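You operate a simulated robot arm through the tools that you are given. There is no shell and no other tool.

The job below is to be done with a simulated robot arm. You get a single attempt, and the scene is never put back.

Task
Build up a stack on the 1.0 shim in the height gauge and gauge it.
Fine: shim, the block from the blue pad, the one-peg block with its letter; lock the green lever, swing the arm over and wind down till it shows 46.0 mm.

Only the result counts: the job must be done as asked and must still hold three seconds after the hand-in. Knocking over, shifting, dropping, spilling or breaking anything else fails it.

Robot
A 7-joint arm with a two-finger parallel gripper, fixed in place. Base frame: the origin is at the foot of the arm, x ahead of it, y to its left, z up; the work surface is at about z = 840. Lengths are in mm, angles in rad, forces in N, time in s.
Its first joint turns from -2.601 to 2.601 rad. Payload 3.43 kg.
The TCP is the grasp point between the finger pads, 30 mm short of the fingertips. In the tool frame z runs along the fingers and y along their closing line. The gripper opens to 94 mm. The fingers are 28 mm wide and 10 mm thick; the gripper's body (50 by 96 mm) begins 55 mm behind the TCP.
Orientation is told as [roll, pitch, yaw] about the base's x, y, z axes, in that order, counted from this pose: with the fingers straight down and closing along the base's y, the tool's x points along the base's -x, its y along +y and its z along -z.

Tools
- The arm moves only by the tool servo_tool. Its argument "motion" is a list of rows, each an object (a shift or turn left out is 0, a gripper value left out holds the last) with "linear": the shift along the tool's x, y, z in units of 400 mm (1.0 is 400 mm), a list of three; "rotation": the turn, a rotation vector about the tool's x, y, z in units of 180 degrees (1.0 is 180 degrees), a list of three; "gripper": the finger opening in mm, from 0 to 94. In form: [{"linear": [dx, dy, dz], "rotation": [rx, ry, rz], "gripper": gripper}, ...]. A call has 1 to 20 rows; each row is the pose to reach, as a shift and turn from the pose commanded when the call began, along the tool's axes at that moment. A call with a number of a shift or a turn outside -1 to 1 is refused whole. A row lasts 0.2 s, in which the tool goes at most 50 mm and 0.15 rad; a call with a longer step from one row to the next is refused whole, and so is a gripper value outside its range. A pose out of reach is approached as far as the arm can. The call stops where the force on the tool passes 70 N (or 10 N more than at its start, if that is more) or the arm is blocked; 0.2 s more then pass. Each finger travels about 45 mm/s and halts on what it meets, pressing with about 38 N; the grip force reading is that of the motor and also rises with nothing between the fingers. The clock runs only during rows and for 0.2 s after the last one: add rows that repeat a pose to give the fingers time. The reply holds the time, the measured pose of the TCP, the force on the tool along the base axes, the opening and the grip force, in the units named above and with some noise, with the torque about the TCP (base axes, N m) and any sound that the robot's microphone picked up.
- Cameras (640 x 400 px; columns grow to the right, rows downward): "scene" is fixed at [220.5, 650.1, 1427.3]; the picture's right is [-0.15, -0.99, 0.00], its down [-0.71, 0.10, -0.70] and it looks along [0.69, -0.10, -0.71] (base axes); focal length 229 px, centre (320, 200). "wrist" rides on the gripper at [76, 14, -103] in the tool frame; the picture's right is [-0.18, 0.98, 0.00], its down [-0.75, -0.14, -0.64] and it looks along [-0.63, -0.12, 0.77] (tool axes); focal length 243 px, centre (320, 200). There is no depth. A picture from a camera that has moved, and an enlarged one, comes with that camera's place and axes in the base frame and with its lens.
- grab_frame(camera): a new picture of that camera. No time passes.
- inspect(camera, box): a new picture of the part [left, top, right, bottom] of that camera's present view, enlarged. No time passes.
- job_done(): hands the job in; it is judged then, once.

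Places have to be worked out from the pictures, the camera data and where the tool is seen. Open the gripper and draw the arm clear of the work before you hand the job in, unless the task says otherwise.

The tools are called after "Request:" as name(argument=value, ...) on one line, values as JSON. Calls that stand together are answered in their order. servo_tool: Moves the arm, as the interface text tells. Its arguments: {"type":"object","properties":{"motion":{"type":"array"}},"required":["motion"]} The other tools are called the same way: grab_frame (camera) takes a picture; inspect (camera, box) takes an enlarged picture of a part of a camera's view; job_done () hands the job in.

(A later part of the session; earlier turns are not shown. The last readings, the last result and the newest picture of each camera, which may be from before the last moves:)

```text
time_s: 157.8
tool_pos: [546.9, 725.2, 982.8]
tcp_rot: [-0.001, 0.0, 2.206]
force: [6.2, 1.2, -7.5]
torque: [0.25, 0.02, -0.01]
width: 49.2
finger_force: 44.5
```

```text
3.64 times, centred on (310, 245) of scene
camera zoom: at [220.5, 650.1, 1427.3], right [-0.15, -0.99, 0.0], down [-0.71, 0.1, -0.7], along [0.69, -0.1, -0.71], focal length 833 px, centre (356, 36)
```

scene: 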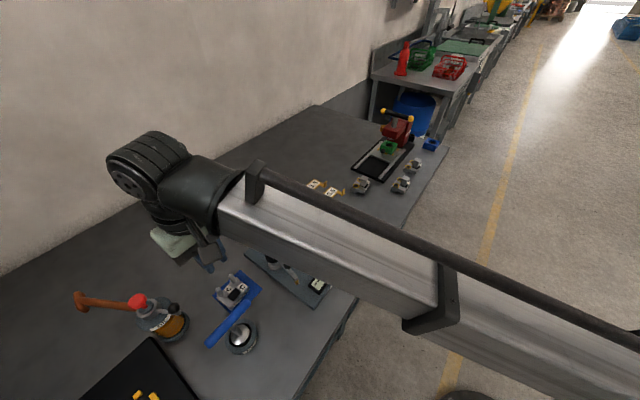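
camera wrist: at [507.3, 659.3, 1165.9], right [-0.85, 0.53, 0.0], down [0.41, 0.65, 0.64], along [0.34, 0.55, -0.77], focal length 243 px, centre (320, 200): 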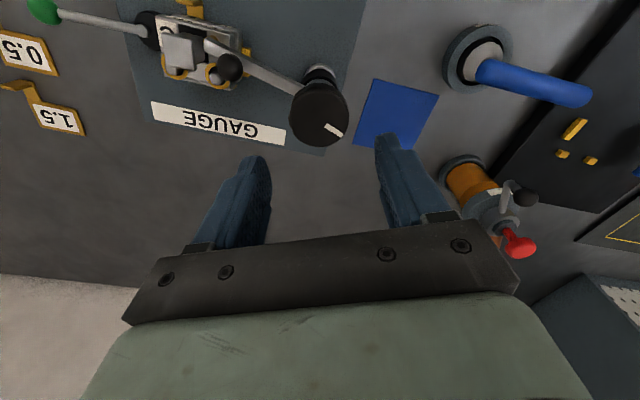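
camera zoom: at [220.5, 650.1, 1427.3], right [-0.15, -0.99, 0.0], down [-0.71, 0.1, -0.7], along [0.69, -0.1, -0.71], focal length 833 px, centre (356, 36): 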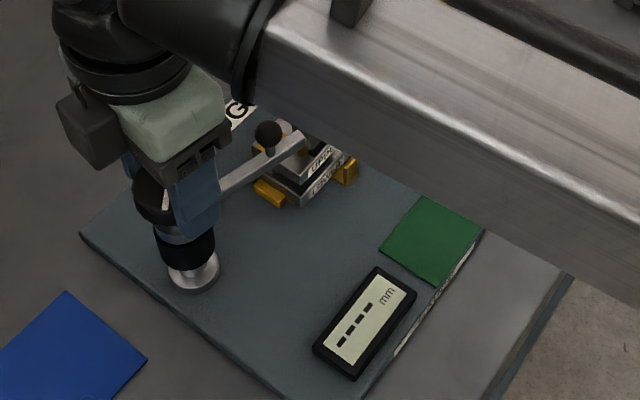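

The tip is up about 6 mm and the display is blank. For a clean re-seat I'll swing the arm out of the way again using its small knob.

Request:
servo_tool(motion=[{"gripper": 62}, {"gripper": 64}, {"linear": [0, 0, -0.05], "gripper": 64}, {"linear": [0, 0, -0.13], "gripper": 50}, {"linear": [0, 0, -0.2], "gripper": 38}, {"linear": [0.065, 0.005, -0.2], "rotation": [0, 0, 0.008], "gripper": 36}, {"linear": [0.13, 0.01, -0.2], "rotation": [0, 0, 0.016]}, {"linear": [0.195, 0.0158, -0.2], "rotation": [0, 0, 0.0245]}, {"linear": [0.195, 0.0158, -0.12], "rotation": [0, 0, 0.0245]}])

Request:
grab_frame(camera="wrist")

Request:
inspect(camera="wrist", box=[240, 60, 400, 210])

```text
time_s: 159.8
tool_pos: [587.2, 656.7, 1032.1]
tcp_rot: [-0.002, -0.001, 2.127]
force: [-0.3, 0.0, 0.4]
torque: [0.04, -0.03, 0.01]
width: 36.0
finger_force: 0.1
```

```text
taken
camera wrist: at [616.6, 584.9, 1134.4], right [-0.93, -0.36, 0.0], down [-0.28, 0.71, 0.64], along [-0.23, 0.6, -0.77], focal length 243 px, centre (320, 200)
```

wrist: 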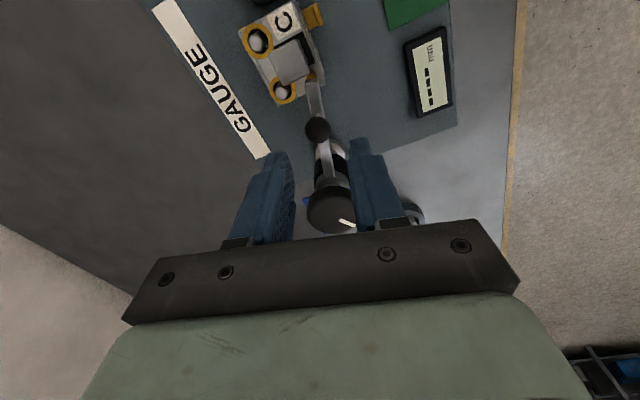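

```text
2.67 times, centred on (320, 135) of wrist
camera zoom: at [616.6, 584.9, 1134.4], right [-0.93, -0.36, 0.0], down [-0.28, 0.71, 0.64], along [-0.23, 0.6, -0.77], focal length 647 px, centre (320, 373)
```

zoom: 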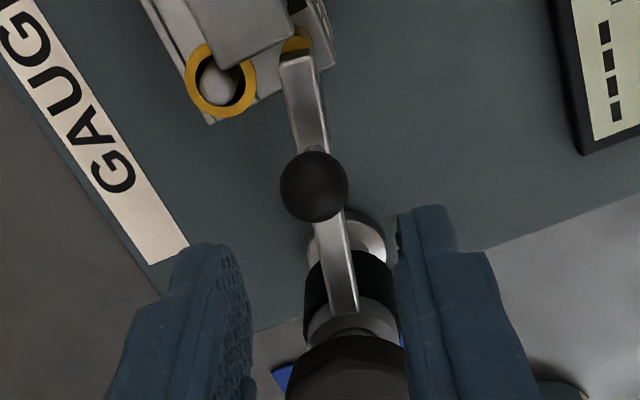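

Request:
servo_tool(motion=[{"linear": [0, 0, 0.06]}, {"linear": [0, 0, 0.11]}, {"linear": [0, 0, 0.1275]}, {"linear": [0, 0, 0.1275], "gripper": 25}, {"linear": [0, 0, 0.1275], "gripper": 25}])

Request:
servo_tool(motion=[{"linear": [-0.001, 0.0194, 0], "rotation": [0, 0, 0.0318]}, {"linear": [-0.0039, 0.0387, 0], "rotation": [0, 0, 0.0637]}, {"linear": [-0.0087, 0.0576, 0], "rotation": [0, 0, 0.0955]}, {"linear": [-0.0154, 0.0759, 0], "rotation": [0, 0, 0.1273]}, {"linear": [-0.024, 0.0935, 0], "rotation": [0, 0, 0.159]}, {"linear": [-0.034, 0.11, 0], "rotation": [0, 0, 0.191]}])

Request:
inspect(camera="scene", box=[250, 190, 370, 300])

Request:
inspect(camera="wrist", box=[180, 60, 420, 230])

```text
time_s: 161.0
tool_pos: [590.1, 658.2, 980.2]
tcp_rot: [-0.001, -0.002, 2.125]
force: [0.1, -0.1, -0.7]
torque: [0.0, -0.02, 0.01]
width: 24.9
finger_force: 0.1
```

```text
time_s: 162.4
tool_pos: [543.7, 646.7, 981.6]
tcp_rot: [-0.001, -0.002, 1.523]
force: [-0.4, 0.7, 0.1]
torque: [-0.03, 0.0, 0.0]
width: 24.9
finger_force: 0.1
```

```text
3.64 times, centred on (310, 245) of scene
camera zoom: at [220.5, 650.1, 1427.3], right [-0.15, -0.99, 0.0], down [-0.71, 0.1, -0.7], along [0.69, -0.1, -0.71], focal length 833 px, centre (356, 36)
```

zoom: 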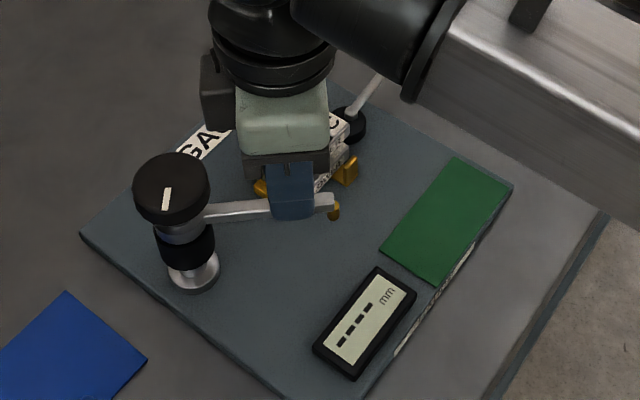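

```text
2.35 times, centred on (300, 145) of wrist
camera zoom: at [526.4, 570.6, 1083.7], right [-0.97, 0.23, 0.0], down [0.18, 0.75, 0.64], along [0.15, 0.63, -0.77], focal length 571 px, centre (367, 329)
```

zoom: 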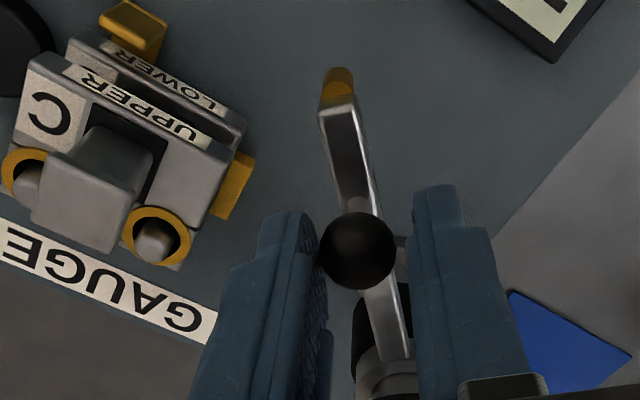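

The arm is out of the way. I'll go above UPPER's head and line up at yaw 45° to regrip it and test its seating.

Request:
servo_tool(motion=[{"gripper": 36}, {"linear": [0, 0, -0.03], "gripper": 36}, {"linear": [0, 0, -0.12], "gripper": 44}, {"linear": [0, 0, -0.2], "rotation": [0, 0, 0.039], "gripper": 52}, {"linear": [0.0095, -0.05, -0.2], "rotation": [0, 0, 0.078], "gripper": 52}, {"linear": [0.019, -0.1, -0.2], "rotation": [0, 0, 0.118]}, {"linear": [0.028, -0.15, -0.2], "rotation": [0, 0, 0.157]}, {"linear": [0.038, -0.199, -0.2], "rotation": [0, 0, 0.196]}, {"linear": [0.038, -0.199, -0.2], "rotation": [0, 0, 0.235]}])

Request:
grab_frame(camera="wrist")

Request:
inspect(camera="wrist", box=[250, 50, 400, 170])

```text
time_s: 164.4
tool_pos: [622.1, 626.9, 1061.4]
tcp_rot: [0.002, -0.003, 0.786]
force: [0.0, 0.2, -0.2]
torque: [0.01, -0.01, 0.01]
width: 52.0
finger_force: 0.0
```

```text
taken
camera wrist: at [559.2, 583.1, 1163.5], right [-0.56, 0.83, 0.0], down [0.63, 0.43, 0.64], along [0.53, 0.36, -0.77], focal length 243 px, centre (320, 200)
```

wrist: 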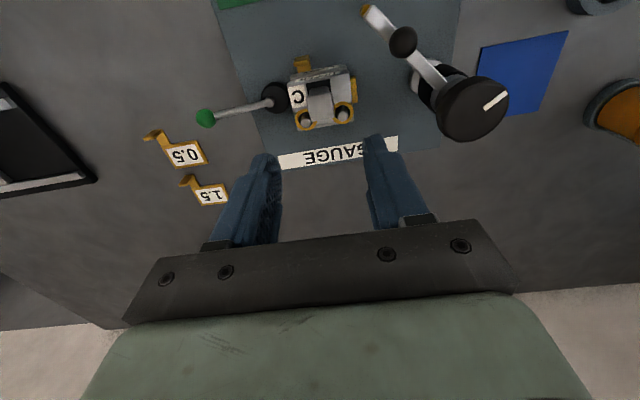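

```text
3.33 times, centred on (325, 110) of wrist
camera zoom: at [559.2, 583.1, 1163.5], right [-0.56, 0.83, 0.0], down [0.63, 0.43, 0.64], along [0.53, 0.36, -0.77], focal length 809 px, centre (303, 500)
```

zoom: 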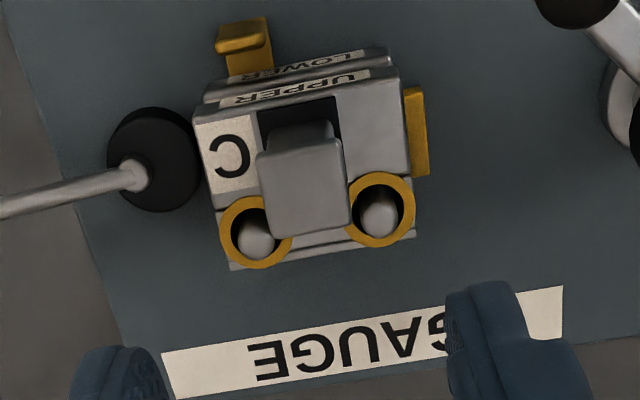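

From straight above, UPPER is well centred on the pegs, so it's seated correctly. The likelier cause is the shim: it slid back against the nubs and lies about 7 mm off the nest centre, not under the gauge point. I'll take the stack down and re-centre the shim, starting by lifting UPPER off.

Request:
servo_tool(motion=[{"linear": [0, 0, 0.08]}, {"linear": [0, 0, 0.16]}, {"linear": [0, 0, 0.23]}, {"linear": [0, 0, 0.262]}, {"linear": [0, 0, 0.272]}, {"linear": [0, 0, 0.272], "gripper": 15}, {"linear": [0, 0, 0.272], "gripper": 15}, {"linear": [0, 0, 0.272], "gripper": 15}, {"linear": [0, 0, 0.272], "gripper": 15}])

Request:
inspect(camera="wrist", box=[220, 80, 420, 220])

```text
time_s: 166.4
tool_pos: [623.6, 626.6, 951.7]
tcp_rot: [0.002, -0.002, 0.786]
force: [-0.7, 0.0, 0.5]
torque: [0.06, -0.01, 0.01]
width: 23.6
finger_force: 37.9
```

```text
2.86 times, centred on (320, 150) of wrist
camera zoom: at [560.0, 582.9, 1054.4], right [-0.57, 0.82, 0.0], down [0.63, 0.43, 0.64], along [0.53, 0.36, -0.77], focal length 693 px, centre (320, 343)
```

zoom: 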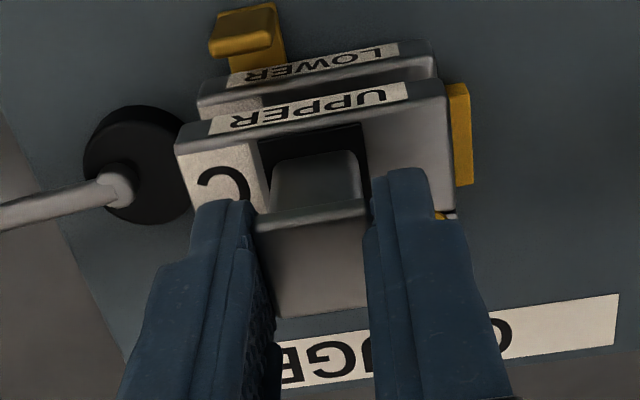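

It's gripped flush on the head. I'll lift slowly and check that only UPPER's weight comes up.

Request:
servo_tool(motion=[{"linear": [0, 0, -0.012]}, {"linear": [0, 0, -0.025]}, {"linear": [0, 0, -0.025]}])

Request:
inspect(camera="scene", box=[282, 205, 327, 245])

```text
time_s: 167.2
tool_pos: [622.9, 628.1, 962.6]
tcp_rot: [0.001, -0.002, 0.787]
force: [1.0, 0.3, -3.2]
torque: [-0.09, 0.01, -0.01]
width: 23.3
finger_force: 37.3
```

```text
10.00 times, centred on (304, 225) of scene
camera zoom: at [220.5, 650.1, 1427.3], right [-0.15, -0.99, 0.0], down [-0.71, 0.1, -0.7], along [0.69, -0.1, -0.71], focal length 2291 px, centre (475, -50)
```

zoom: 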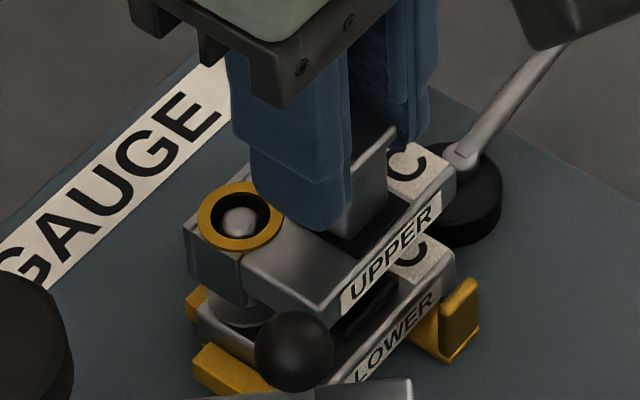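

UPPER lifts cleanly. I'll carry it back to the free parking spot near (820, 398) and set it down.

Request:
servo_tool(motion=[{"linear": [0, 0, -0.06]}, {"linear": [0, 0, -0.17]}, {"linear": [0.005, -0.06, -0.17]}, {"linear": [0.012, -0.16, -0.17]}, {"linear": [0.02, -0.27, -0.17]}, {"linear": [0.029, -0.38, -0.17]}, {"linear": [0.037, -0.49, -0.17]}, {"linear": [0.045, -0.6, -0.17]}, {"linear": [0.053, -0.7, -0.17]}, {"linear": [0.057, -0.755, -0.17]}, {"linear": [0.057, -0.755, -0.17]}])

Request:
servo_tool(motion=[{"linear": [0, 0, 0.08]}, {"linear": [0, 0, 0.16]}, {"linear": [0, 0, 0.24]}, {"linear": [0, 0, 0.28]}, {"linear": [0, 0, 0.288]}, {"linear": [0, 0, 0.288]}])

Request:
grab_frame(camera="wrist")

```text
time_s: 169.6
tool_pos: [821.7, 397.4, 1031.0]
tcp_rot: [0.0, -0.002, 0.788]
force: [-0.5, -0.1, -3.2]
torque: [0.0, 0.01, -0.01]
width: 23.6
finger_force: 38.1
```

```text
time_s: 171.0
tool_pos: [820.8, 399.7, 915.4]
tcp_rot: [0.001, 0.0, 0.788]
force: [-0.1, 0.0, -4.2]
torque: [-0.06, -0.01, 0.01]
width: 23.8
finger_force: 37.9
```

```text
taken
camera wrist: at [757.6, 354.1, 1017.3], right [-0.57, 0.82, 0.0], down [0.63, 0.43, 0.64], along [0.53, 0.36, -0.77], focal length 243 px, centre (320, 200)
```

wrist: 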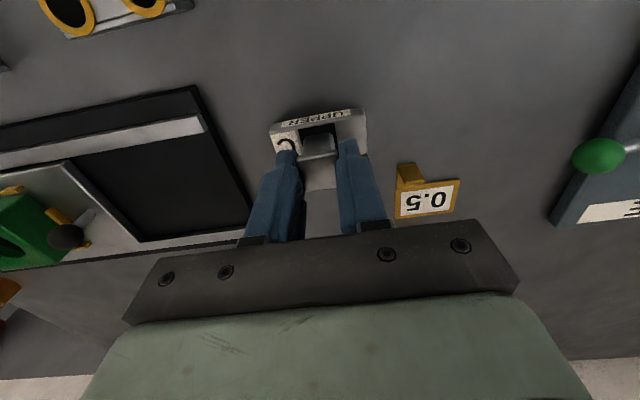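

Request:
servo_tool(motion=[{"linear": [0, 0, 0.003]}, {"linear": [0, 0, 0.005]}, {"linear": [0, 0, 0.005]}])

Request:
servo_tool(motion=[{"linear": [0, 0, 0.002]}, {"linear": [0, 0, 0.002]}])

```text
time_s: 171.8
tool_pos: [820.7, 399.6, 913.3]
tcp_rot: [0.001, -0.002, 0.786]
force: [-0.2, 0.5, -2.4]
torque: [-0.04, 0.04, -0.01]
width: 23.9
finger_force: 38.2
```

```text
time_s: 172.4
tool_pos: [820.8, 398.5, 912.3]
tcp_rot: [0.002, -0.002, 0.786]
force: [-0.7, -0.3, -2.5]
torque: [-0.04, 0.01, 0.0]
width: 23.3
finger_force: 37.6
```

Request:
servo_tool(motion=[{"linear": [0, 0, 0.0015]}, {"linear": [0, 0, 0.0015]}])

Request:
servo_tool(motion=[{"linear": [0, 0, 0.001]}, {"linear": [0, 0, 0.001]}])

```text
time_s: 173.0
tool_pos: [821.1, 398.6, 913.7]
tcp_rot: [-0.001, -0.001, 0.786]
force: [-0.4, -0.2, 3.7]
torque: [0.05, -0.15, -0.01]
width: 23.6
finger_force: 38.3
```

```text
time_s: 173.6
tool_pos: [821.0, 399.0, 911.7]
tcp_rot: [0.001, -0.002, 0.786]
force: [-0.5, -0.7, 12.3]
torque: [0.24, -0.18, 0.01]
width: 23.7
finger_force: 38.2
```

UPPER is on the table. I'll release it and rise, then go to unlock the lever.

Request:
servo_tool(motion=[{"linear": [0, 0, -0.001], "gripper": 23}, {"linear": [0, 0, -0.001], "gripper": 44}, {"linear": [0, 0, -0.001], "gripper": 44}, {"linear": [0, 0, -0.02], "gripper": 44}, {"linear": [0, 0, -0.08], "gripper": 44}, {"linear": [0, 0, -0.18], "gripper": 44}, {"linear": [0, 0, -0.28], "gripper": 44}])

Request:
inspect(camera="wrist", box=[240, 60, 440, 200])

Request:
inspect(camera="scene", box=[280, 205, 350, 255])

```text
time_s: 175.2
tool_pos: [820.3, 397.5, 1022.4]
tcp_rot: [0.001, -0.002, 0.788]
force: [-0.3, 0.2, -0.9]
torque: [0.01, 0.03, 0.0]
width: 44.2
finger_force: 0.0
```

```text
2.86 times, centred on (340, 130) of wrist
camera zoom: at [756.7, 354.4, 1125.9], right [-0.57, 0.82, 0.0], down [0.63, 0.43, 0.64], along [0.53, 0.36, -0.77], focal length 693 px, centre (263, 400)
```

zoom: 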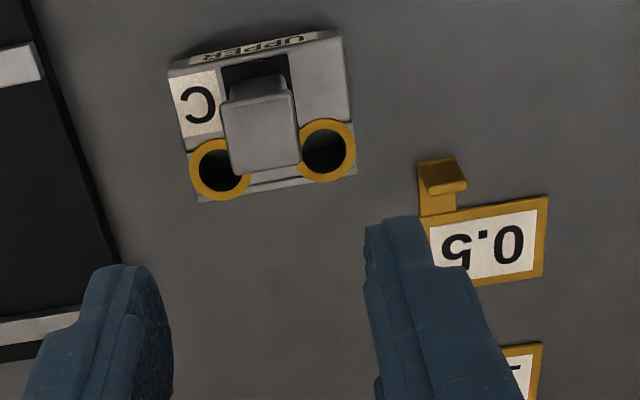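

```text
8.00 times, centred on (315, 230) of scene
camera zoom: at [220.5, 650.1, 1427.3], right [-0.15, -0.99, 0.0], down [-0.71, 0.1, -0.7], along [0.69, -0.1, -0.71], focal length 1833 px, centre (360, -40)
```

zoom: 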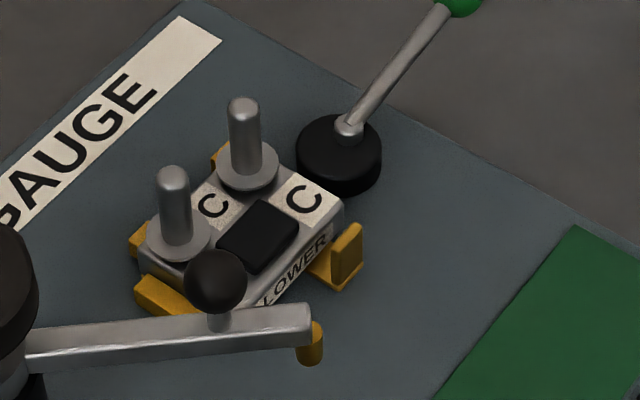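

UPPER is parked safely. Now I'll go to the green lever and swing it back to free LOWER.

Request:
servo_tool(motion=[{"linear": [-0.0066, 0.038, 0], "rotation": [0, 0, -0.045], "gripper": 36}, {"linear": [-0.013, 0.076, 0], "rotation": [0, 0, -0.09]}, {"linear": [-0.02, 0.115, 0], "rotation": [0, 0, -0.135]}, {"linear": [-0.026, 0.153, 0], "rotation": [0, 0, -0.18]}, {"linear": [-0.033, 0.191, 0], "rotation": [0, 0, -0.225]}, {"linear": [-0.04, 0.229, 0], "rotation": [0, 0, -0.27]}, {"linear": [-0.046, 0.267, 0], "rotation": [0, 0, -0.315]}, {"linear": [-0.053, 0.305, 0], "rotation": [0, 0, -0.36]}, {"linear": [-0.06, 0.344, 0], "rotation": [0, 0, -0.405]}, {"linear": [-0.066, 0.382, 0], "rotation": [0, 0, -0.45]}, {"linear": [-0.0725, 0.42, 0], "rotation": [0, 0, -0.496]}, {"linear": [-0.0725, 0.42, 0.08], "rotation": [0, 0, -0.496]}, {"linear": [-0.0725, 0.42, 0.16], "rotation": [0, 0, -0.496]}])

Request:
inspect(camera="wrist", box=[240, 60, 400, 200])

```text
time_s: 178.0
tool_pos: [720.8, 539.2, 958.3]
tcp_rot: [-0.002, 0.0, 2.346]
force: [0.6, 0.2, -0.2]
torque: [0.0, 0.0, 0.02]
width: 35.9
finger_force: 0.1
```

```text
2.86 times, centred on (320, 130) of wrist
camera zoom: at [765.4, 473.6, 1061.3], right [-0.83, -0.56, 0.0], down [-0.43, 0.64, 0.64], along [-0.36, 0.53, -0.77], focal length 693 px, centre (320, 400)
```

zoom: 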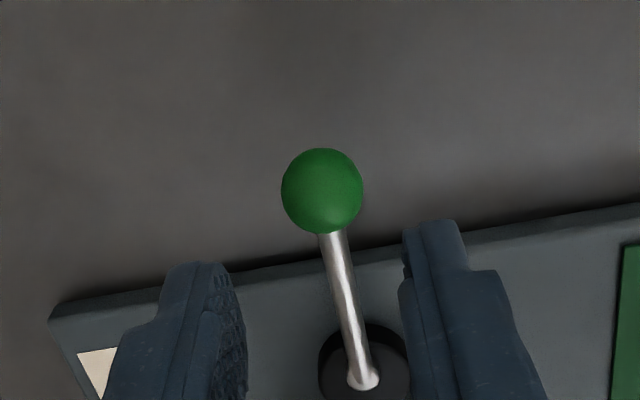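

Request:
servo_tool(motion=[{"linear": [0.006, 0, 0.06]}, {"linear": [0.006, 0, 0.12]}, {"linear": [0.006, 0, 0.1425]}, {"linear": [0.006, 0, 0.1425], "gripper": 27}, {"linear": [0.006, 0, 0.1425], "gripper": 27}])

Request:
servo_tool(motion=[{"linear": [-0.0009, 0.0185, 0], "rotation": [0, 0, 0.0318]}, {"linear": [-0.0037, 0.0368, 0], "rotation": [0, 0, 0.0637]}, {"linear": [-0.0083, 0.0547, 0], "rotation": [0, 0, 0.0955]}, {"linear": [-0.0146, 0.072, 0], "rotation": [0, 0, 0.1273]}])

Request:
inspect(camera="wrist", box=[240, 100, 400, 240])

Request:
inspect(camera="scene", box=[270, 190, 390, 280])

```text
time_s: 179.2
tool_pos: [723.1, 535.5, 901.1]
tcp_rot: [0.0, -0.002, 2.346]
force: [0.4, 0.5, -0.7]
torque: [0.01, 0.0, -0.02]
width: 27.1
finger_force: 0.2
```

```text
time_s: 180.2
tool_pos: [698.0, 519.4, 901.7]
tcp_rot: [0.001, -0.003, 1.944]
force: [0.1, -0.4, 0.0]
torque: [-0.01, 0.01, 0.0]
width: 27.0
finger_force: 0.1
```

```text
2.86 times, centred on (320, 170) of wrist
camera zoom: at [714.2, 443.6, 1004.6], right [-0.98, -0.19, 0.0], down [-0.14, 0.75, 0.64], along [-0.12, 0.63, -0.77], focal length 693 px, centre (320, 286)
```

zoom: 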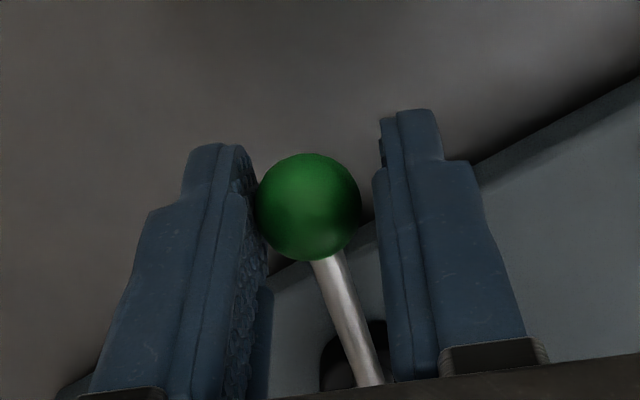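

```text
4.44 times, centred on (330, 235) of scene
camera zoom: at [220.5, 650.1, 1427.3], right [-0.15, -0.99, 0.0], down [-0.71, 0.1, -0.7], along [0.69, -0.1, -0.71], focal length 1018 px, centre (276, 44)
```

zoom: 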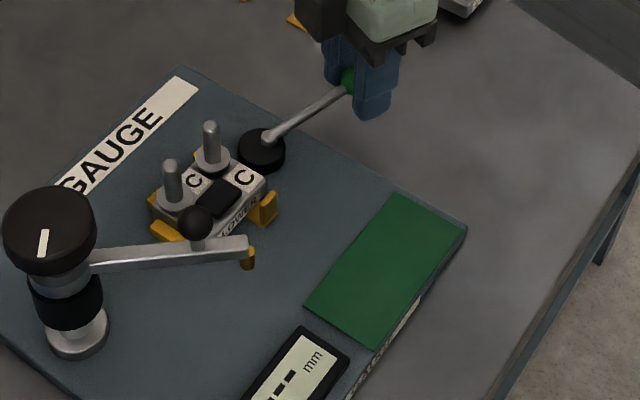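

Request:
servo_tool(motion=[{"linear": [-0.0009, 0.0185, 0], "rotation": [0, 0, 0.0318]}, {"linear": [-0.0037, 0.0368, 0], "rotation": [0, 0, 0.0637]}, {"linear": [-0.0083, 0.0547, 0], "rotation": [0, 0, 0.0955]}, {"linear": [-0.0146, 0.072, 0], "rotation": [0, 0, 0.1273]}])

Request:
servo_tool(motion=[{"linear": [-0.0009, 0.0185, 0], "rotation": [0, 0, 0.0318]}, {"linear": [-0.0037, 0.0368, 0], "rotation": [0, 0, 0.0637]}, {"linear": [-0.0083, 0.0547, 0], "rotation": [0, 0, 0.0955]}, {"linear": [-0.0146, 0.072, 0], "rotation": [0, 0, 0.1273]}])

Request:
servo_tool(motion=[{"linear": [-0.0009, 0.0185, 0], "rotation": [0, 0, 0.0318]}, {"linear": [-0.0021, 0.0278, 0], "rotation": [0, 0, 0.0477]}])

Request:
inspect(camera="wrist", box=[220, 90, 440, 240])

Request:
inspect(camera="scene", box=[270, 190, 390, 280])

```text
time_s: 181.2
tool_pos: [669.9, 515.0, 902.3]
tcp_rot: [0.0, -0.002, 1.546]
force: [0.0, 0.1, 0.6]
torque: [-0.06, -0.01, -0.02]
width: 27.2
finger_force: 0.1
```

```text
time_s: 182.2
tool_pos: [642.2, 521.0, 901.8]
tcp_rot: [0.001, -0.001, 1.144]
force: [-0.5, 0.5, 0.6]
torque: [0.0, 0.02, 0.0]
width: 26.7
finger_force: 0.1
```

```text
time_s: 182.8
tool_pos: [631.9, 526.3, 902.8]
tcp_rot: [-0.001, -0.001, 0.995]
force: [-0.7, 0.0, -0.3]
torque: [0.02, -0.01, 0.01]
width: 27.0
finger_force: 0.0
```

```text
2.67 times, centred on (330, 165) of wrist
camera zoom: at [578.9, 470.2, 1004.8], right [-0.72, 0.69, 0.0], down [0.53, 0.55, 0.64], along [0.44, 0.47, -0.77], focal length 647 px, centre (293, 293)
```

zoom: 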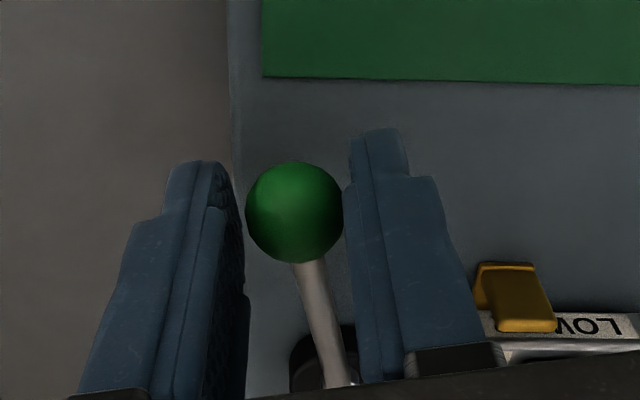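

```text
4.44 times, centred on (330, 235) of scene
camera zoom: at [220.5, 650.1, 1427.3], right [-0.15, -0.99, 0.0], down [-0.71, 0.1, -0.7], along [0.69, -0.1, -0.71], focal length 1018 px, centre (276, 44)
```

zoom: 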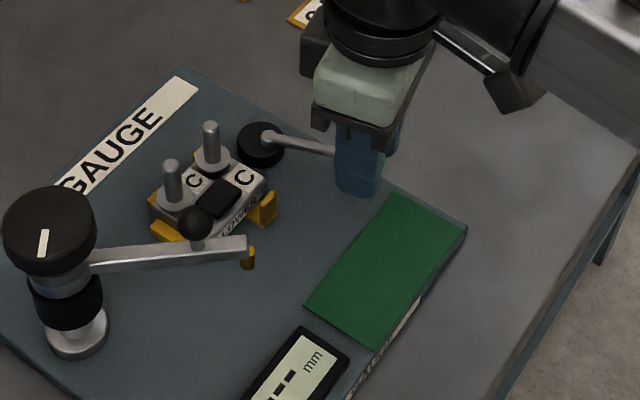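

The lever is back in its open position. I'll release it, rise, and go over LOWER's pegs.

Request:
servo_tool(motion=[{"gripper": 36}, {"linear": [0, 0, -0.02], "gripper": 38}, {"linear": [0, 0, -0.1], "gripper": 50}, {"linear": [0, 0, -0.2], "gripper": 72}, {"linear": [0, 0, -0.27], "gripper": 72}])

```text
time_s: 184.0
tool_pos: [631.0, 525.0, 1010.8]
tcp_rot: [-0.001, -0.003, 0.996]
force: [-0.1, -0.2, 0.1]
torque: [0.01, -0.02, 0.01]
width: 72.2
finger_force: 0.0
```

Request:
servo_tool(motion=[{"linear": [-0.06, 0.035, 0], "rotation": [0, 0, 0.016]}, {"linear": [-0.13, 0.075, 0], "rotation": [0, 0, 0.034]}, {"linear": [-0.2, 0.115, 0], "rotation": [0, 0, 0.052]}, {"linear": [-0.2512, 0.1475, 0], "rotation": [0, 0, 0.0672]}, {"linear": [-0.2512, 0.1475, 0], "rotation": [0, 0, 0.0672]}])

Request:
grab_frame(camera="wrist")

Request:
inspect(camera="wrist", box=[240, 40, 400, 180])

```text
time_s: 185.2
tool_pos: [634.9, 642.7, 1011.6]
tcp_rot: [0.002, -0.001, 0.783]
force: [-1.1, -0.2, -0.2]
torque: [0.01, 0.0, -0.05]
width: 72.2
finger_force: 0.0
```

```text
taken
camera wrist: at [572.3, 598.7, 1113.3], right [-0.56, 0.83, 0.0], down [0.63, 0.43, 0.64], along [0.53, 0.36, -0.77], focal length 243 px, centre (320, 200)
```

wrist: 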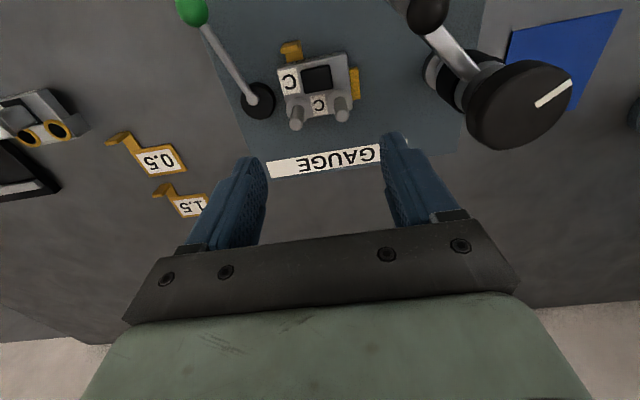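

```text
2.86 times, centred on (320, 110) of wrist
camera zoom: at [572.3, 598.7, 1113.3], right [-0.56, 0.83, 0.0], down [0.63, 0.43, 0.64], along [0.53, 0.36, -0.77], focal length 693 px, centre (320, 457)
```

zoom: 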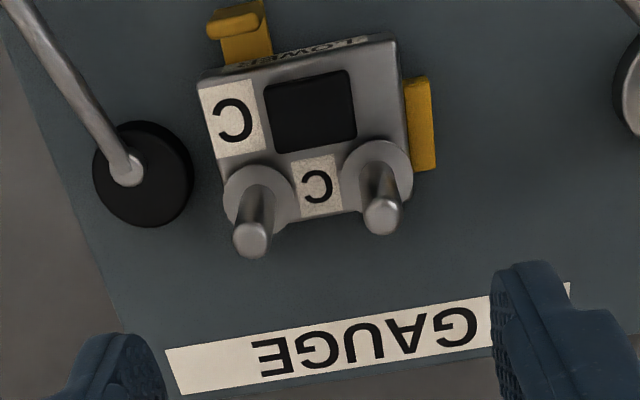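

Request:
servo_tool(motion=[{"linear": [0, -0.0045, 0.0]}, {"linear": [0, -0.0045, 0.08]}, {"linear": [0, -0.0045, 0.16]}, {"linear": [0, -0.0045, 0.22]}, {"linear": [0, -0.0045, 0.24]}, {"linear": [0, -0.0045, 0.24]}])

Request:
inspect(camera="wrist", box=[200, 80, 440, 240])

Request:
inspect(camera="scene", box=[270, 190, 370, 270])

```text
time_s: 186.6
tool_pos: [636.9, 640.8, 915.3]
tcp_rot: [0.003, -0.001, 0.787]
force: [-0.7, 1.4, 0.4]
torque: [-0.04, 0.04, -0.04]
width: 72.1
finger_force: 0.1
```

```text
2.50 times, centred on (320, 160) of wrist
camera zoom: at [574.7, 597.5, 1016.8], right [-0.56, 0.83, 0.0], down [0.63, 0.43, 0.64], along [0.53, 0.36, -0.77], focal length 606 px, centre (320, 300)
```

zoom: 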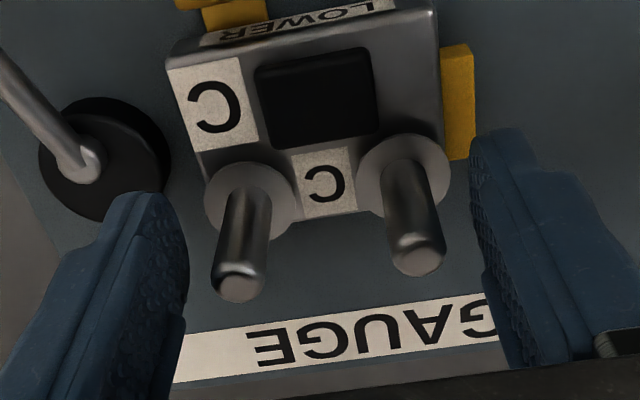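

```text
5.00 times, centred on (320, 230) of scene
camera zoom: at [220.5, 650.1, 1427.3], right [-0.15, -0.99, 0.0], down [-0.71, 0.1, -0.7], along [0.69, -0.1, -0.71], focal length 1146 px, centre (320, 50)
```

zoom: 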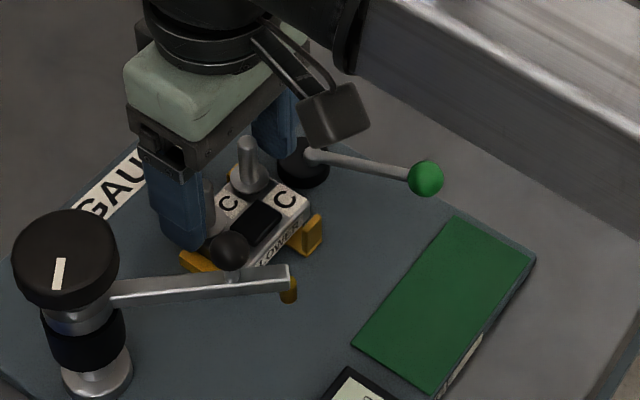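

Request:
servo_tool(motion=[{"linear": [0, 0.0024, 0]}, {"linear": [0, 0.0024, 0], "gripper": 35}, {"linear": [0, 0.0024, 0], "gripper": 35}, {"linear": [0, 0.0024, 0], "gripper": 35}, {"linear": [0, 0.0024, 0], "gripper": 35}])

Request:
servo_tool(motion=[{"linear": [0, 0, -0.01]}, {"linear": [0, 0, -0.03]}, {"linear": [0, 0, -0.08]}, {"linear": [0, 0, -0.18]}, {"linear": [0, 0, -0.28]}, {"linear": [0, 0, -0.4]}, {"linear": [0, 0, -0.42]}])

Request:
grab_frame(camera="wrist")

Request:
inspect(camera="scene", box=[270, 190, 370, 270])

```text
time_s: 187.8
tool_pos: [638.7, 641.8, 913.7]
tcp_rot: [0.001, -0.001, 0.785]
force: [-0.6, -0.7, -0.1]
torque: [-0.05, 0.0, -0.03]
width: 51.1
finger_force: 38.0
```

```text
time_s: 189.4
tool_pos: [637.5, 642.6, 1081.5]
tcp_rot: [0.001, 0.0, 0.786]
force: [-0.4, 0.6, -4.6]
torque: [0.04, -0.02, 0.0]
width: 51.3
finger_force: 37.9
```

```text
taken
camera wrist: at [574.9, 598.0, 1184.9], right [-0.56, 0.83, 0.0], down [0.63, 0.43, 0.64], along [0.53, 0.36, -0.77], focal length 243 px, centre (320, 200)
```

wrist: 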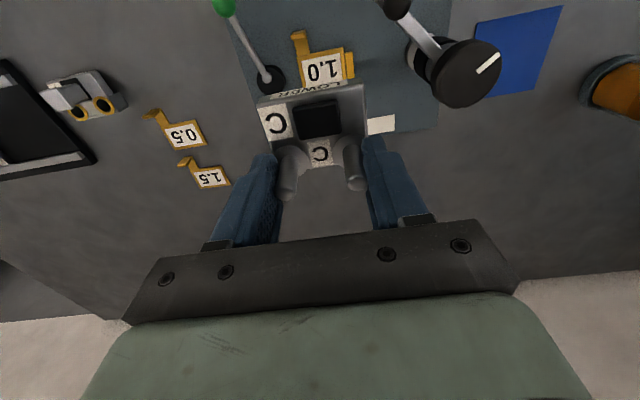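

```text
5.00 times, centred on (320, 230) of scene
camera zoom: at [220.5, 650.1, 1427.3], right [-0.15, -0.99, 0.0], down [-0.71, 0.1, -0.7], along [0.69, -0.1, -0.71], focal length 1146 px, centre (320, 50)
```

zoom: 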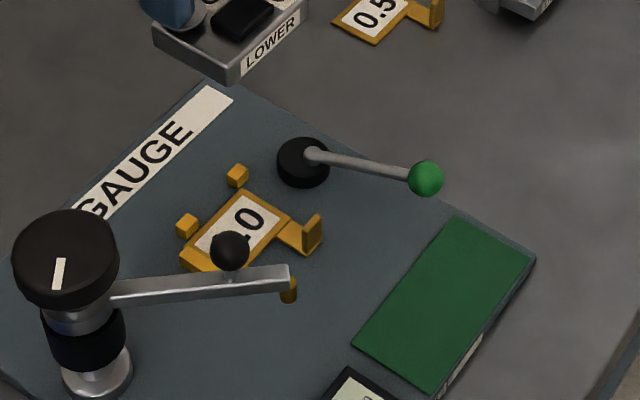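

LOWER is off and the shim is exposed. I'll set LOWER back on the blue pad while I correct the shim.

Request:
servo_tool(motion=[{"linear": [-0.009, 0.06, 0]}, {"linear": [-0.025, 0.16, 0]}, {"linear": [-0.042, 0.27, 0]}, {"linear": [-0.058, 0.38, 0]}, {"linear": [-0.075, 0.49, 0]}, {"linear": [-0.088, 0.57, 0]}, {"linear": [-0.0933, 0.604, 0]}, {"linear": [-0.0933, 0.604, 0.08]}, {"linear": [-0.0933, 0.604, 0.18]}, {"linear": [-0.0933, 0.604, 0.28]}, {"linear": [-0.0933, 0.604, 0.37]}, {"linear": [-0.0933, 0.604, 0.43]}, {"linear": [-0.0933, 0.604, 0.445]}, {"linear": [-0.0933, 0.604, 0.445]}])

Request:
inspect(camera="scene", box=[190, 220, 310, 330])

Request:
grab_frame(camera="wrist")

```text
time_s: 192.4
tool_pos: [493.6, 839.0, 904.3]
tcp_rot: [0.002, -0.001, 0.786]
force: [0.5, -0.3, -4.2]
torque: [0.03, -0.04, 0.01]
width: 51.3
finger_force: 37.4
```

```text
3.64 times, centred on (250, 275) of scene
camera zoom: at [220.5, 650.1, 1427.3], right [-0.15, -0.99, 0.0], down [-0.71, 0.1, -0.7], along [0.69, -0.1, -0.71], focal length 833 px, centre (574, -73)
```

zoom: 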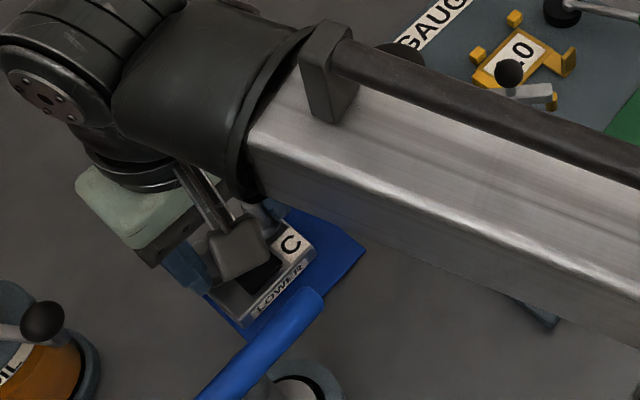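

```text
taken
camera wrist: at [429.7, 795.9, 1006.9], right [-0.56, 0.83, 0.0], down [0.63, 0.43, 0.64], along [0.53, 0.36, -0.77], focal length 243 px, centre (320, 200)
```

wrist: 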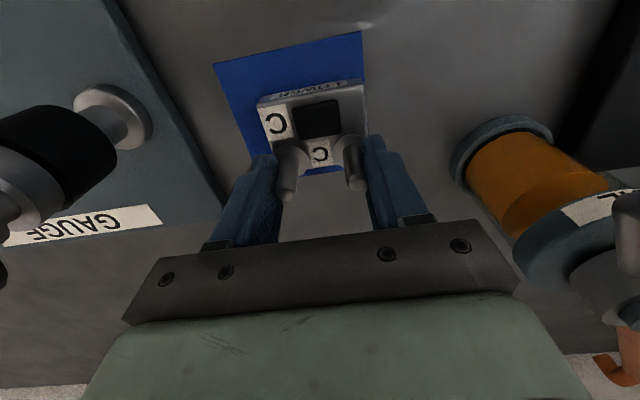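

Request:
servo_tool(motion=[{"linear": [0.005, -0.0125, 0]}, {"linear": [0.005, -0.0125, 0.009]}, {"linear": [0.005, -0.0125, 0.009]}])

Request:
servo_tool(motion=[{"linear": [0, 0, 0.0025]}, {"linear": [0, 0, 0.0025]}])

Request:
servo_tool(motion=[{"linear": [0, 0, 0.0015]}, {"linear": [0, 0, 0.0015]}])

```text
time_s: 193.2
tool_pos: [496.0, 835.1, 899.9]
tcp_rot: [0.003, -0.001, 0.786]
force: [-0.2, -0.5, -3.6]
torque: [0.02, -0.04, 0.0]
width: 51.4
finger_force: 38.4
```

```text
time_s: 193.8
tool_pos: [494.3, 834.3, 898.8]
tcp_rot: [0.0, -0.004, 0.785]
force: [0.4, -0.4, -4.0]
torque: [0.03, -0.02, -0.01]
width: 51.6
finger_force: 37.9
```

```text
time_s: 194.4
tool_pos: [495.2, 835.2, 898.3]
tcp_rot: [0.001, -0.001, 0.786]
force: [-0.6, 0.6, 0.9]
torque: [-0.17, 0.05, -0.02]
width: 51.3
finger_force: 38.1
```

LOWER is resting on the pad, so I'll release and rise.

Request:
servo_tool(motion=[{"gripper": 62}, {"gripper": 62}, {"linear": [0, 0, -0.02], "gripper": 64}, {"linear": [0, 0, -0.1], "gripper": 64}, {"linear": [0, 0, -0.2], "gripper": 64}, {"linear": [0, 0, -0.3], "gripper": 64}, {"linear": [0, 0, -0.4], "gripper": 40}])

Request:
inspect(camera="wrist", box=[240, 40, 400, 180])

```text
time_s: 196.0
tool_pos: [494.5, 834.4, 1058.7]
tcp_rot: [0.001, 0.0, 0.784]
force: [-1.0, -0.3, -1.1]
torque: [-0.05, 0.0, -0.01]
width: 40.1
finger_force: 0.0
```

```text
2.86 times, centred on (320, 110) of wrist
camera zoom: at [431.6, 790.6, 1161.2], right [-0.56, 0.83, 0.0], down [0.63, 0.43, 0.64], along [0.53, 0.36, -0.77], focal length 693 px, centre (320, 457)
```

zoom: 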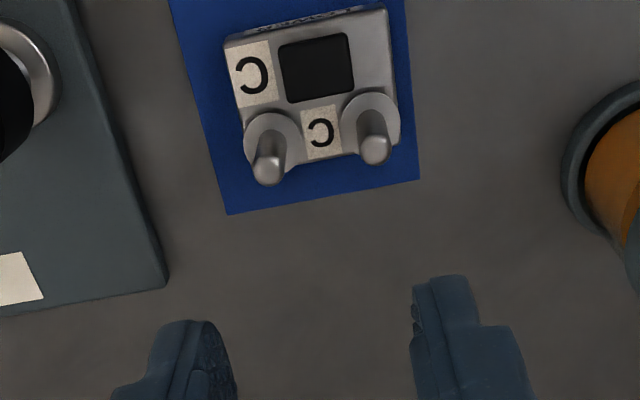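

LOWER sits well on the pad. While I'm here, a close-up of its top to understand the black feature.

Request:
inspect(camera="wrist", box=[298, 40, 353, 80])

Request:
inspect(camera="scene", box=[215, 262, 260, 302])

```text
10.00 times, centred on (326, 60) of wrist
camera zoom: at [431.6, 790.6, 1161.2], right [-0.56, 0.83, 0.0], down [0.63, 0.43, 0.64], along [0.53, 0.36, -0.77], focal length 2426 px, centre (265, 1600)
```

zoom: 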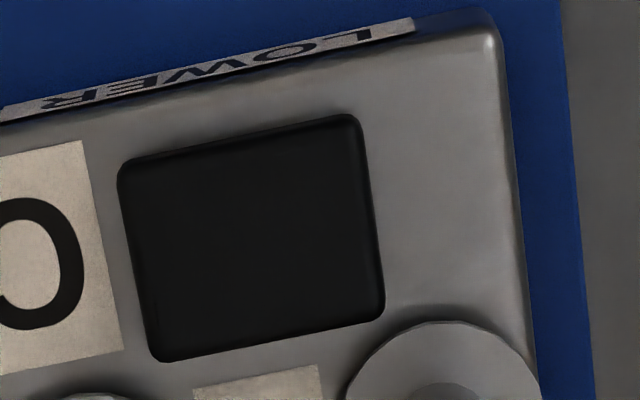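

```text
10.00 times, centred on (238, 282) of scene
camera zoom: at [220.5, 650.1, 1427.3], right [-0.15, -0.99, 0.0], down [-0.71, 0.1, -0.7], along [0.69, -0.1, -0.71], focal length 2291 px, centre (1145, -620)
```

zoom: 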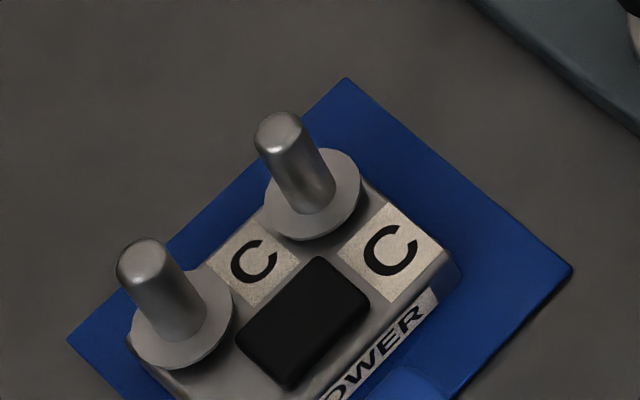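

The black feature is just a solid rest pad, so UPPER's seating was right. Now to the shim: I'll go over it at yaw 135° and measure its position.

Request:
servo_tool(motion=[{"linear": [0.019, -0.058, 0], "rotation": [0, 0, -0.0455], "gripper": 34}, {"linear": [0.038, -0.116, 0], "rotation": [0, 0, -0.091]}, {"linear": [0.057, -0.174, 0], "rotation": [0, 0, -0.1365]}, {"linear": [0.075, -0.232, 0], "rotation": [0, 0, -0.182]}, {"linear": [0.094, -0.29, 0], "rotation": [0, 0, -0.2275]}, {"linear": [0.113, -0.348, 0], "rotation": [0, 0, -0.273]}, {"linear": [0.132, -0.406, 0], "rotation": [0, 0, -0.3185]}, {"linear": [0.151, -0.464, 0], "rotation": [0, 0, -0.364]}, {"linear": [0.17, -0.522, 0], "rotation": [0, 0, -0.4095]}, {"linear": [0.189, -0.58, 0], "rotation": [0, 0, -0.455]}, {"linear": [0.2075, -0.638, 0], "rotation": [0, 0, -0.5]}, {"linear": [0.2075, -0.638, 0.08], "rotation": [0, 0, -0.5]}, {"linear": [0.2075, -0.638, 0.14], "rotation": [0, 0, -0.5]}])

Request:
grab_frame(camera="wrist")

Request:
inspect(camera="wrist", box=[240, 40, 400, 180])

```text
time_s: 198.8
tool_pos: [616.8, 594.9, 1003.4]
tcp_rot: [-0.001, -0.003, 2.358]
force: [-0.5, -0.2, 0.2]
torque: [0.0, -0.02, -0.04]
width: 34.3
finger_force: 0.1
```

```text
taken
camera wrist: at [661.0, 531.1, 1105.5], right [-0.82, -0.57, 0.0], down [-0.43, 0.63, 0.64], along [-0.36, 0.53, -0.77], focal length 243 px, centre (320, 200)
```

wrist: 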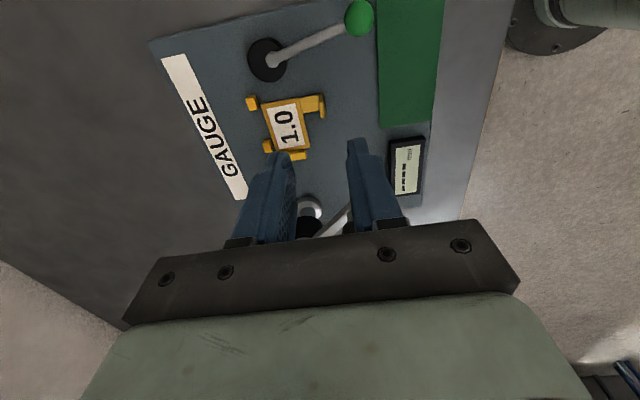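

```text
2.86 times, centred on (320, 110) of wrist
camera zoom: at [661.0, 531.1, 1105.5], right [-0.82, -0.57, 0.0], down [-0.43, 0.63, 0.64], along [-0.36, 0.53, -0.77], focal length 693 px, centre (320, 457)
```

zoom: 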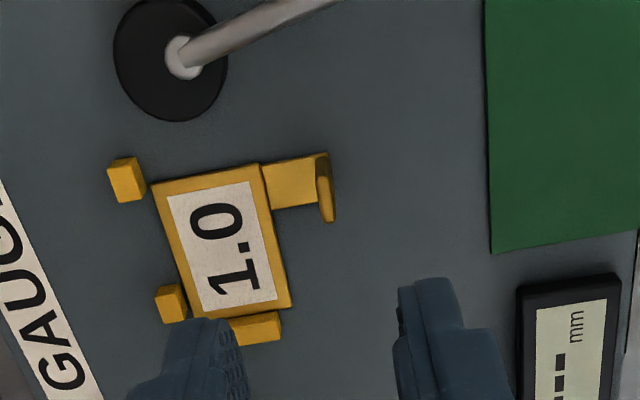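

The shim's centre is at about (897.6, -7) in plate coordinates, while LOWER's centre is at about (893, -4). Its front edge just misses the gauge point. I'll grip its tab and move it about -4.6 in a and +3.1 in b.

Request:
servo_tool(motion=[{"linear": [0, 0, 0.08]}, {"linear": [0, 0, 0.16]}, {"linear": [0, 0, 0.24]}, {"linear": [0, 0, 0.268]}, {"linear": [0, 0, 0.275]}, {"linear": [0, 0, 0.275]}])

Request:
inspect(camera="wrist", box=[240, 90, 400, 240])

Request:
inspect(camera="scene", box=[280, 200, 350, 255])

```text
time_s: 200.2
tool_pos: [617.7, 595.7, 892.1]
tcp_rot: [-0.001, -0.002, 2.355]
force: [-0.1, 0.1, 0.2]
torque: [0.04, 0.0, 0.03]
width: 34.2
finger_force: 0.2
```

```text
2.67 times, centred on (320, 165) of wrist
camera zoom: at [661.1, 531.2, 995.5], right [-0.83, -0.56, 0.0], down [-0.43, 0.63, 0.64], along [-0.36, 0.53, -0.77], focal length 647 px, centre (320, 293)
```

zoom: 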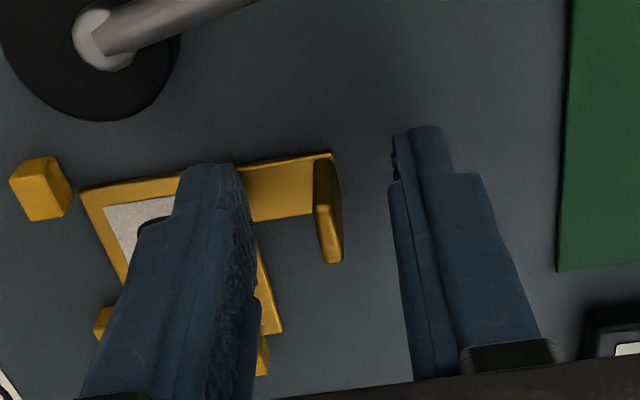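

```text
7.27 times, centred on (315, 228) of scene
camera zoom: at [220.5, 650.1, 1427.3], right [-0.15, -0.99, 0.0], down [-0.71, 0.1, -0.7], along [0.69, -0.1, -0.71], focal length 1666 px, centre (356, 0)
```

zoom: 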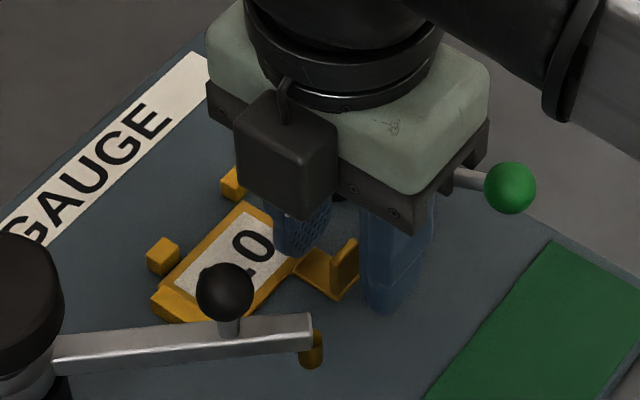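

Request:
servo_tool(motion=[{"gripper": 0}, {"gripper": 0}, {"gripper": 0}, {"gripper": 0}])

Request:
servo_tool(motion=[{"linear": [0, 0, -0.005]}, {"linear": [0, 0, -0.01]}, {"linear": [0.0078, 0.0115, -0.01]}, {"linear": [0.0078, 0.0115, -0.01]}])

Request:
inspect(camera="wrist", box=[220, 90, 380, 230])

Request:
inspect(camera="scene", box=[280, 200, 350, 255])

```text
time_s: 201.2
tool_pos: [616.3, 594.9, 893.0]
tcp_rot: [-0.004, -0.003, 2.356]
force: [0.7, -0.3, -0.3]
torque: [0.0, 0.04, -0.03]
width: 4.1
finger_force: 38.1
```

```text
time_s: 202.2
tool_pos: [615.7, 590.0, 897.7]
tcp_rot: [-0.002, -0.001, 2.356]
force: [1.0, 0.1, -0.8]
torque: [-0.03, 0.0, 0.01]
width: 4.2
finger_force: 38.2
```

```text
2.86 times, centred on (300, 160) of wrist
camera zoom: at [660.3, 525.8, 999.4], right [-0.83, -0.56, 0.0], down [-0.43, 0.63, 0.64], along [-0.36, 0.53, -0.77], focal length 693 px, centre (377, 314)
```

zoom: 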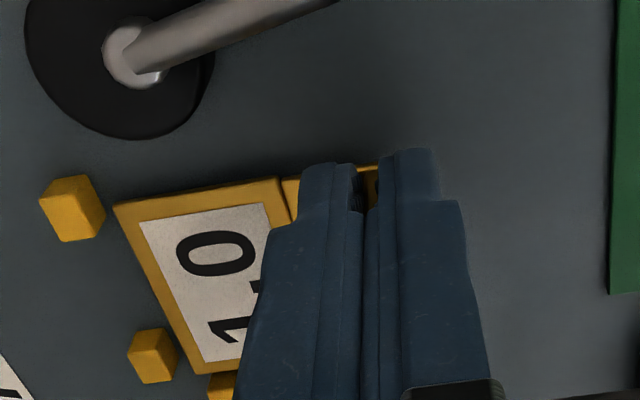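

```text
7.27 times, centred on (315, 228) of scene
camera zoom: at [220.5, 650.1, 1427.3], right [-0.15, -0.99, 0.0], down [-0.71, 0.1, -0.7], along [0.69, -0.1, -0.71], focal length 1666 px, centre (356, 0)
```

zoom: 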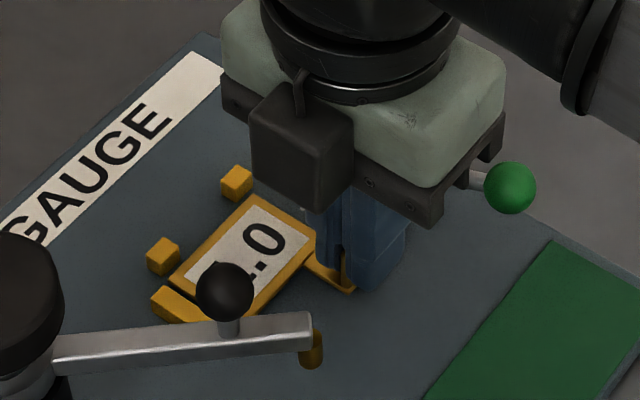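

The shim is lifted a few millimetres and shifted, and its corners now measure within about 1 mm of the target. I'll lower it back down and release.

Request:
servo_tool(motion=[{"linear": [0, 0, 0.005]}, {"linear": [0, 0, 0.009]}, {"linear": [0, 0, 0.009]}])

Request:
servo_tool(motion=[{"linear": [0, 0, 0.0015]}, {"linear": [0, 0, 0.0015]}])

```text
time_s: 203.0
tool_pos: [615.7, 590.4, 894.0]
tcp_rot: [-0.001, -0.002, 2.356]
force: [0.0, 0.0, -0.5]
torque: [-0.01, 0.02, 0.0]
width: 3.6
finger_force: 37.7
```

```text
time_s: 203.6
tool_pos: [616.4, 590.1, 892.6]
tcp_rot: [-0.001, -0.003, 2.356]
force: [-0.2, 0.2, 3.9]
torque: [0.05, 0.03, -0.03]
width: 4.0
finger_force: 37.8
```

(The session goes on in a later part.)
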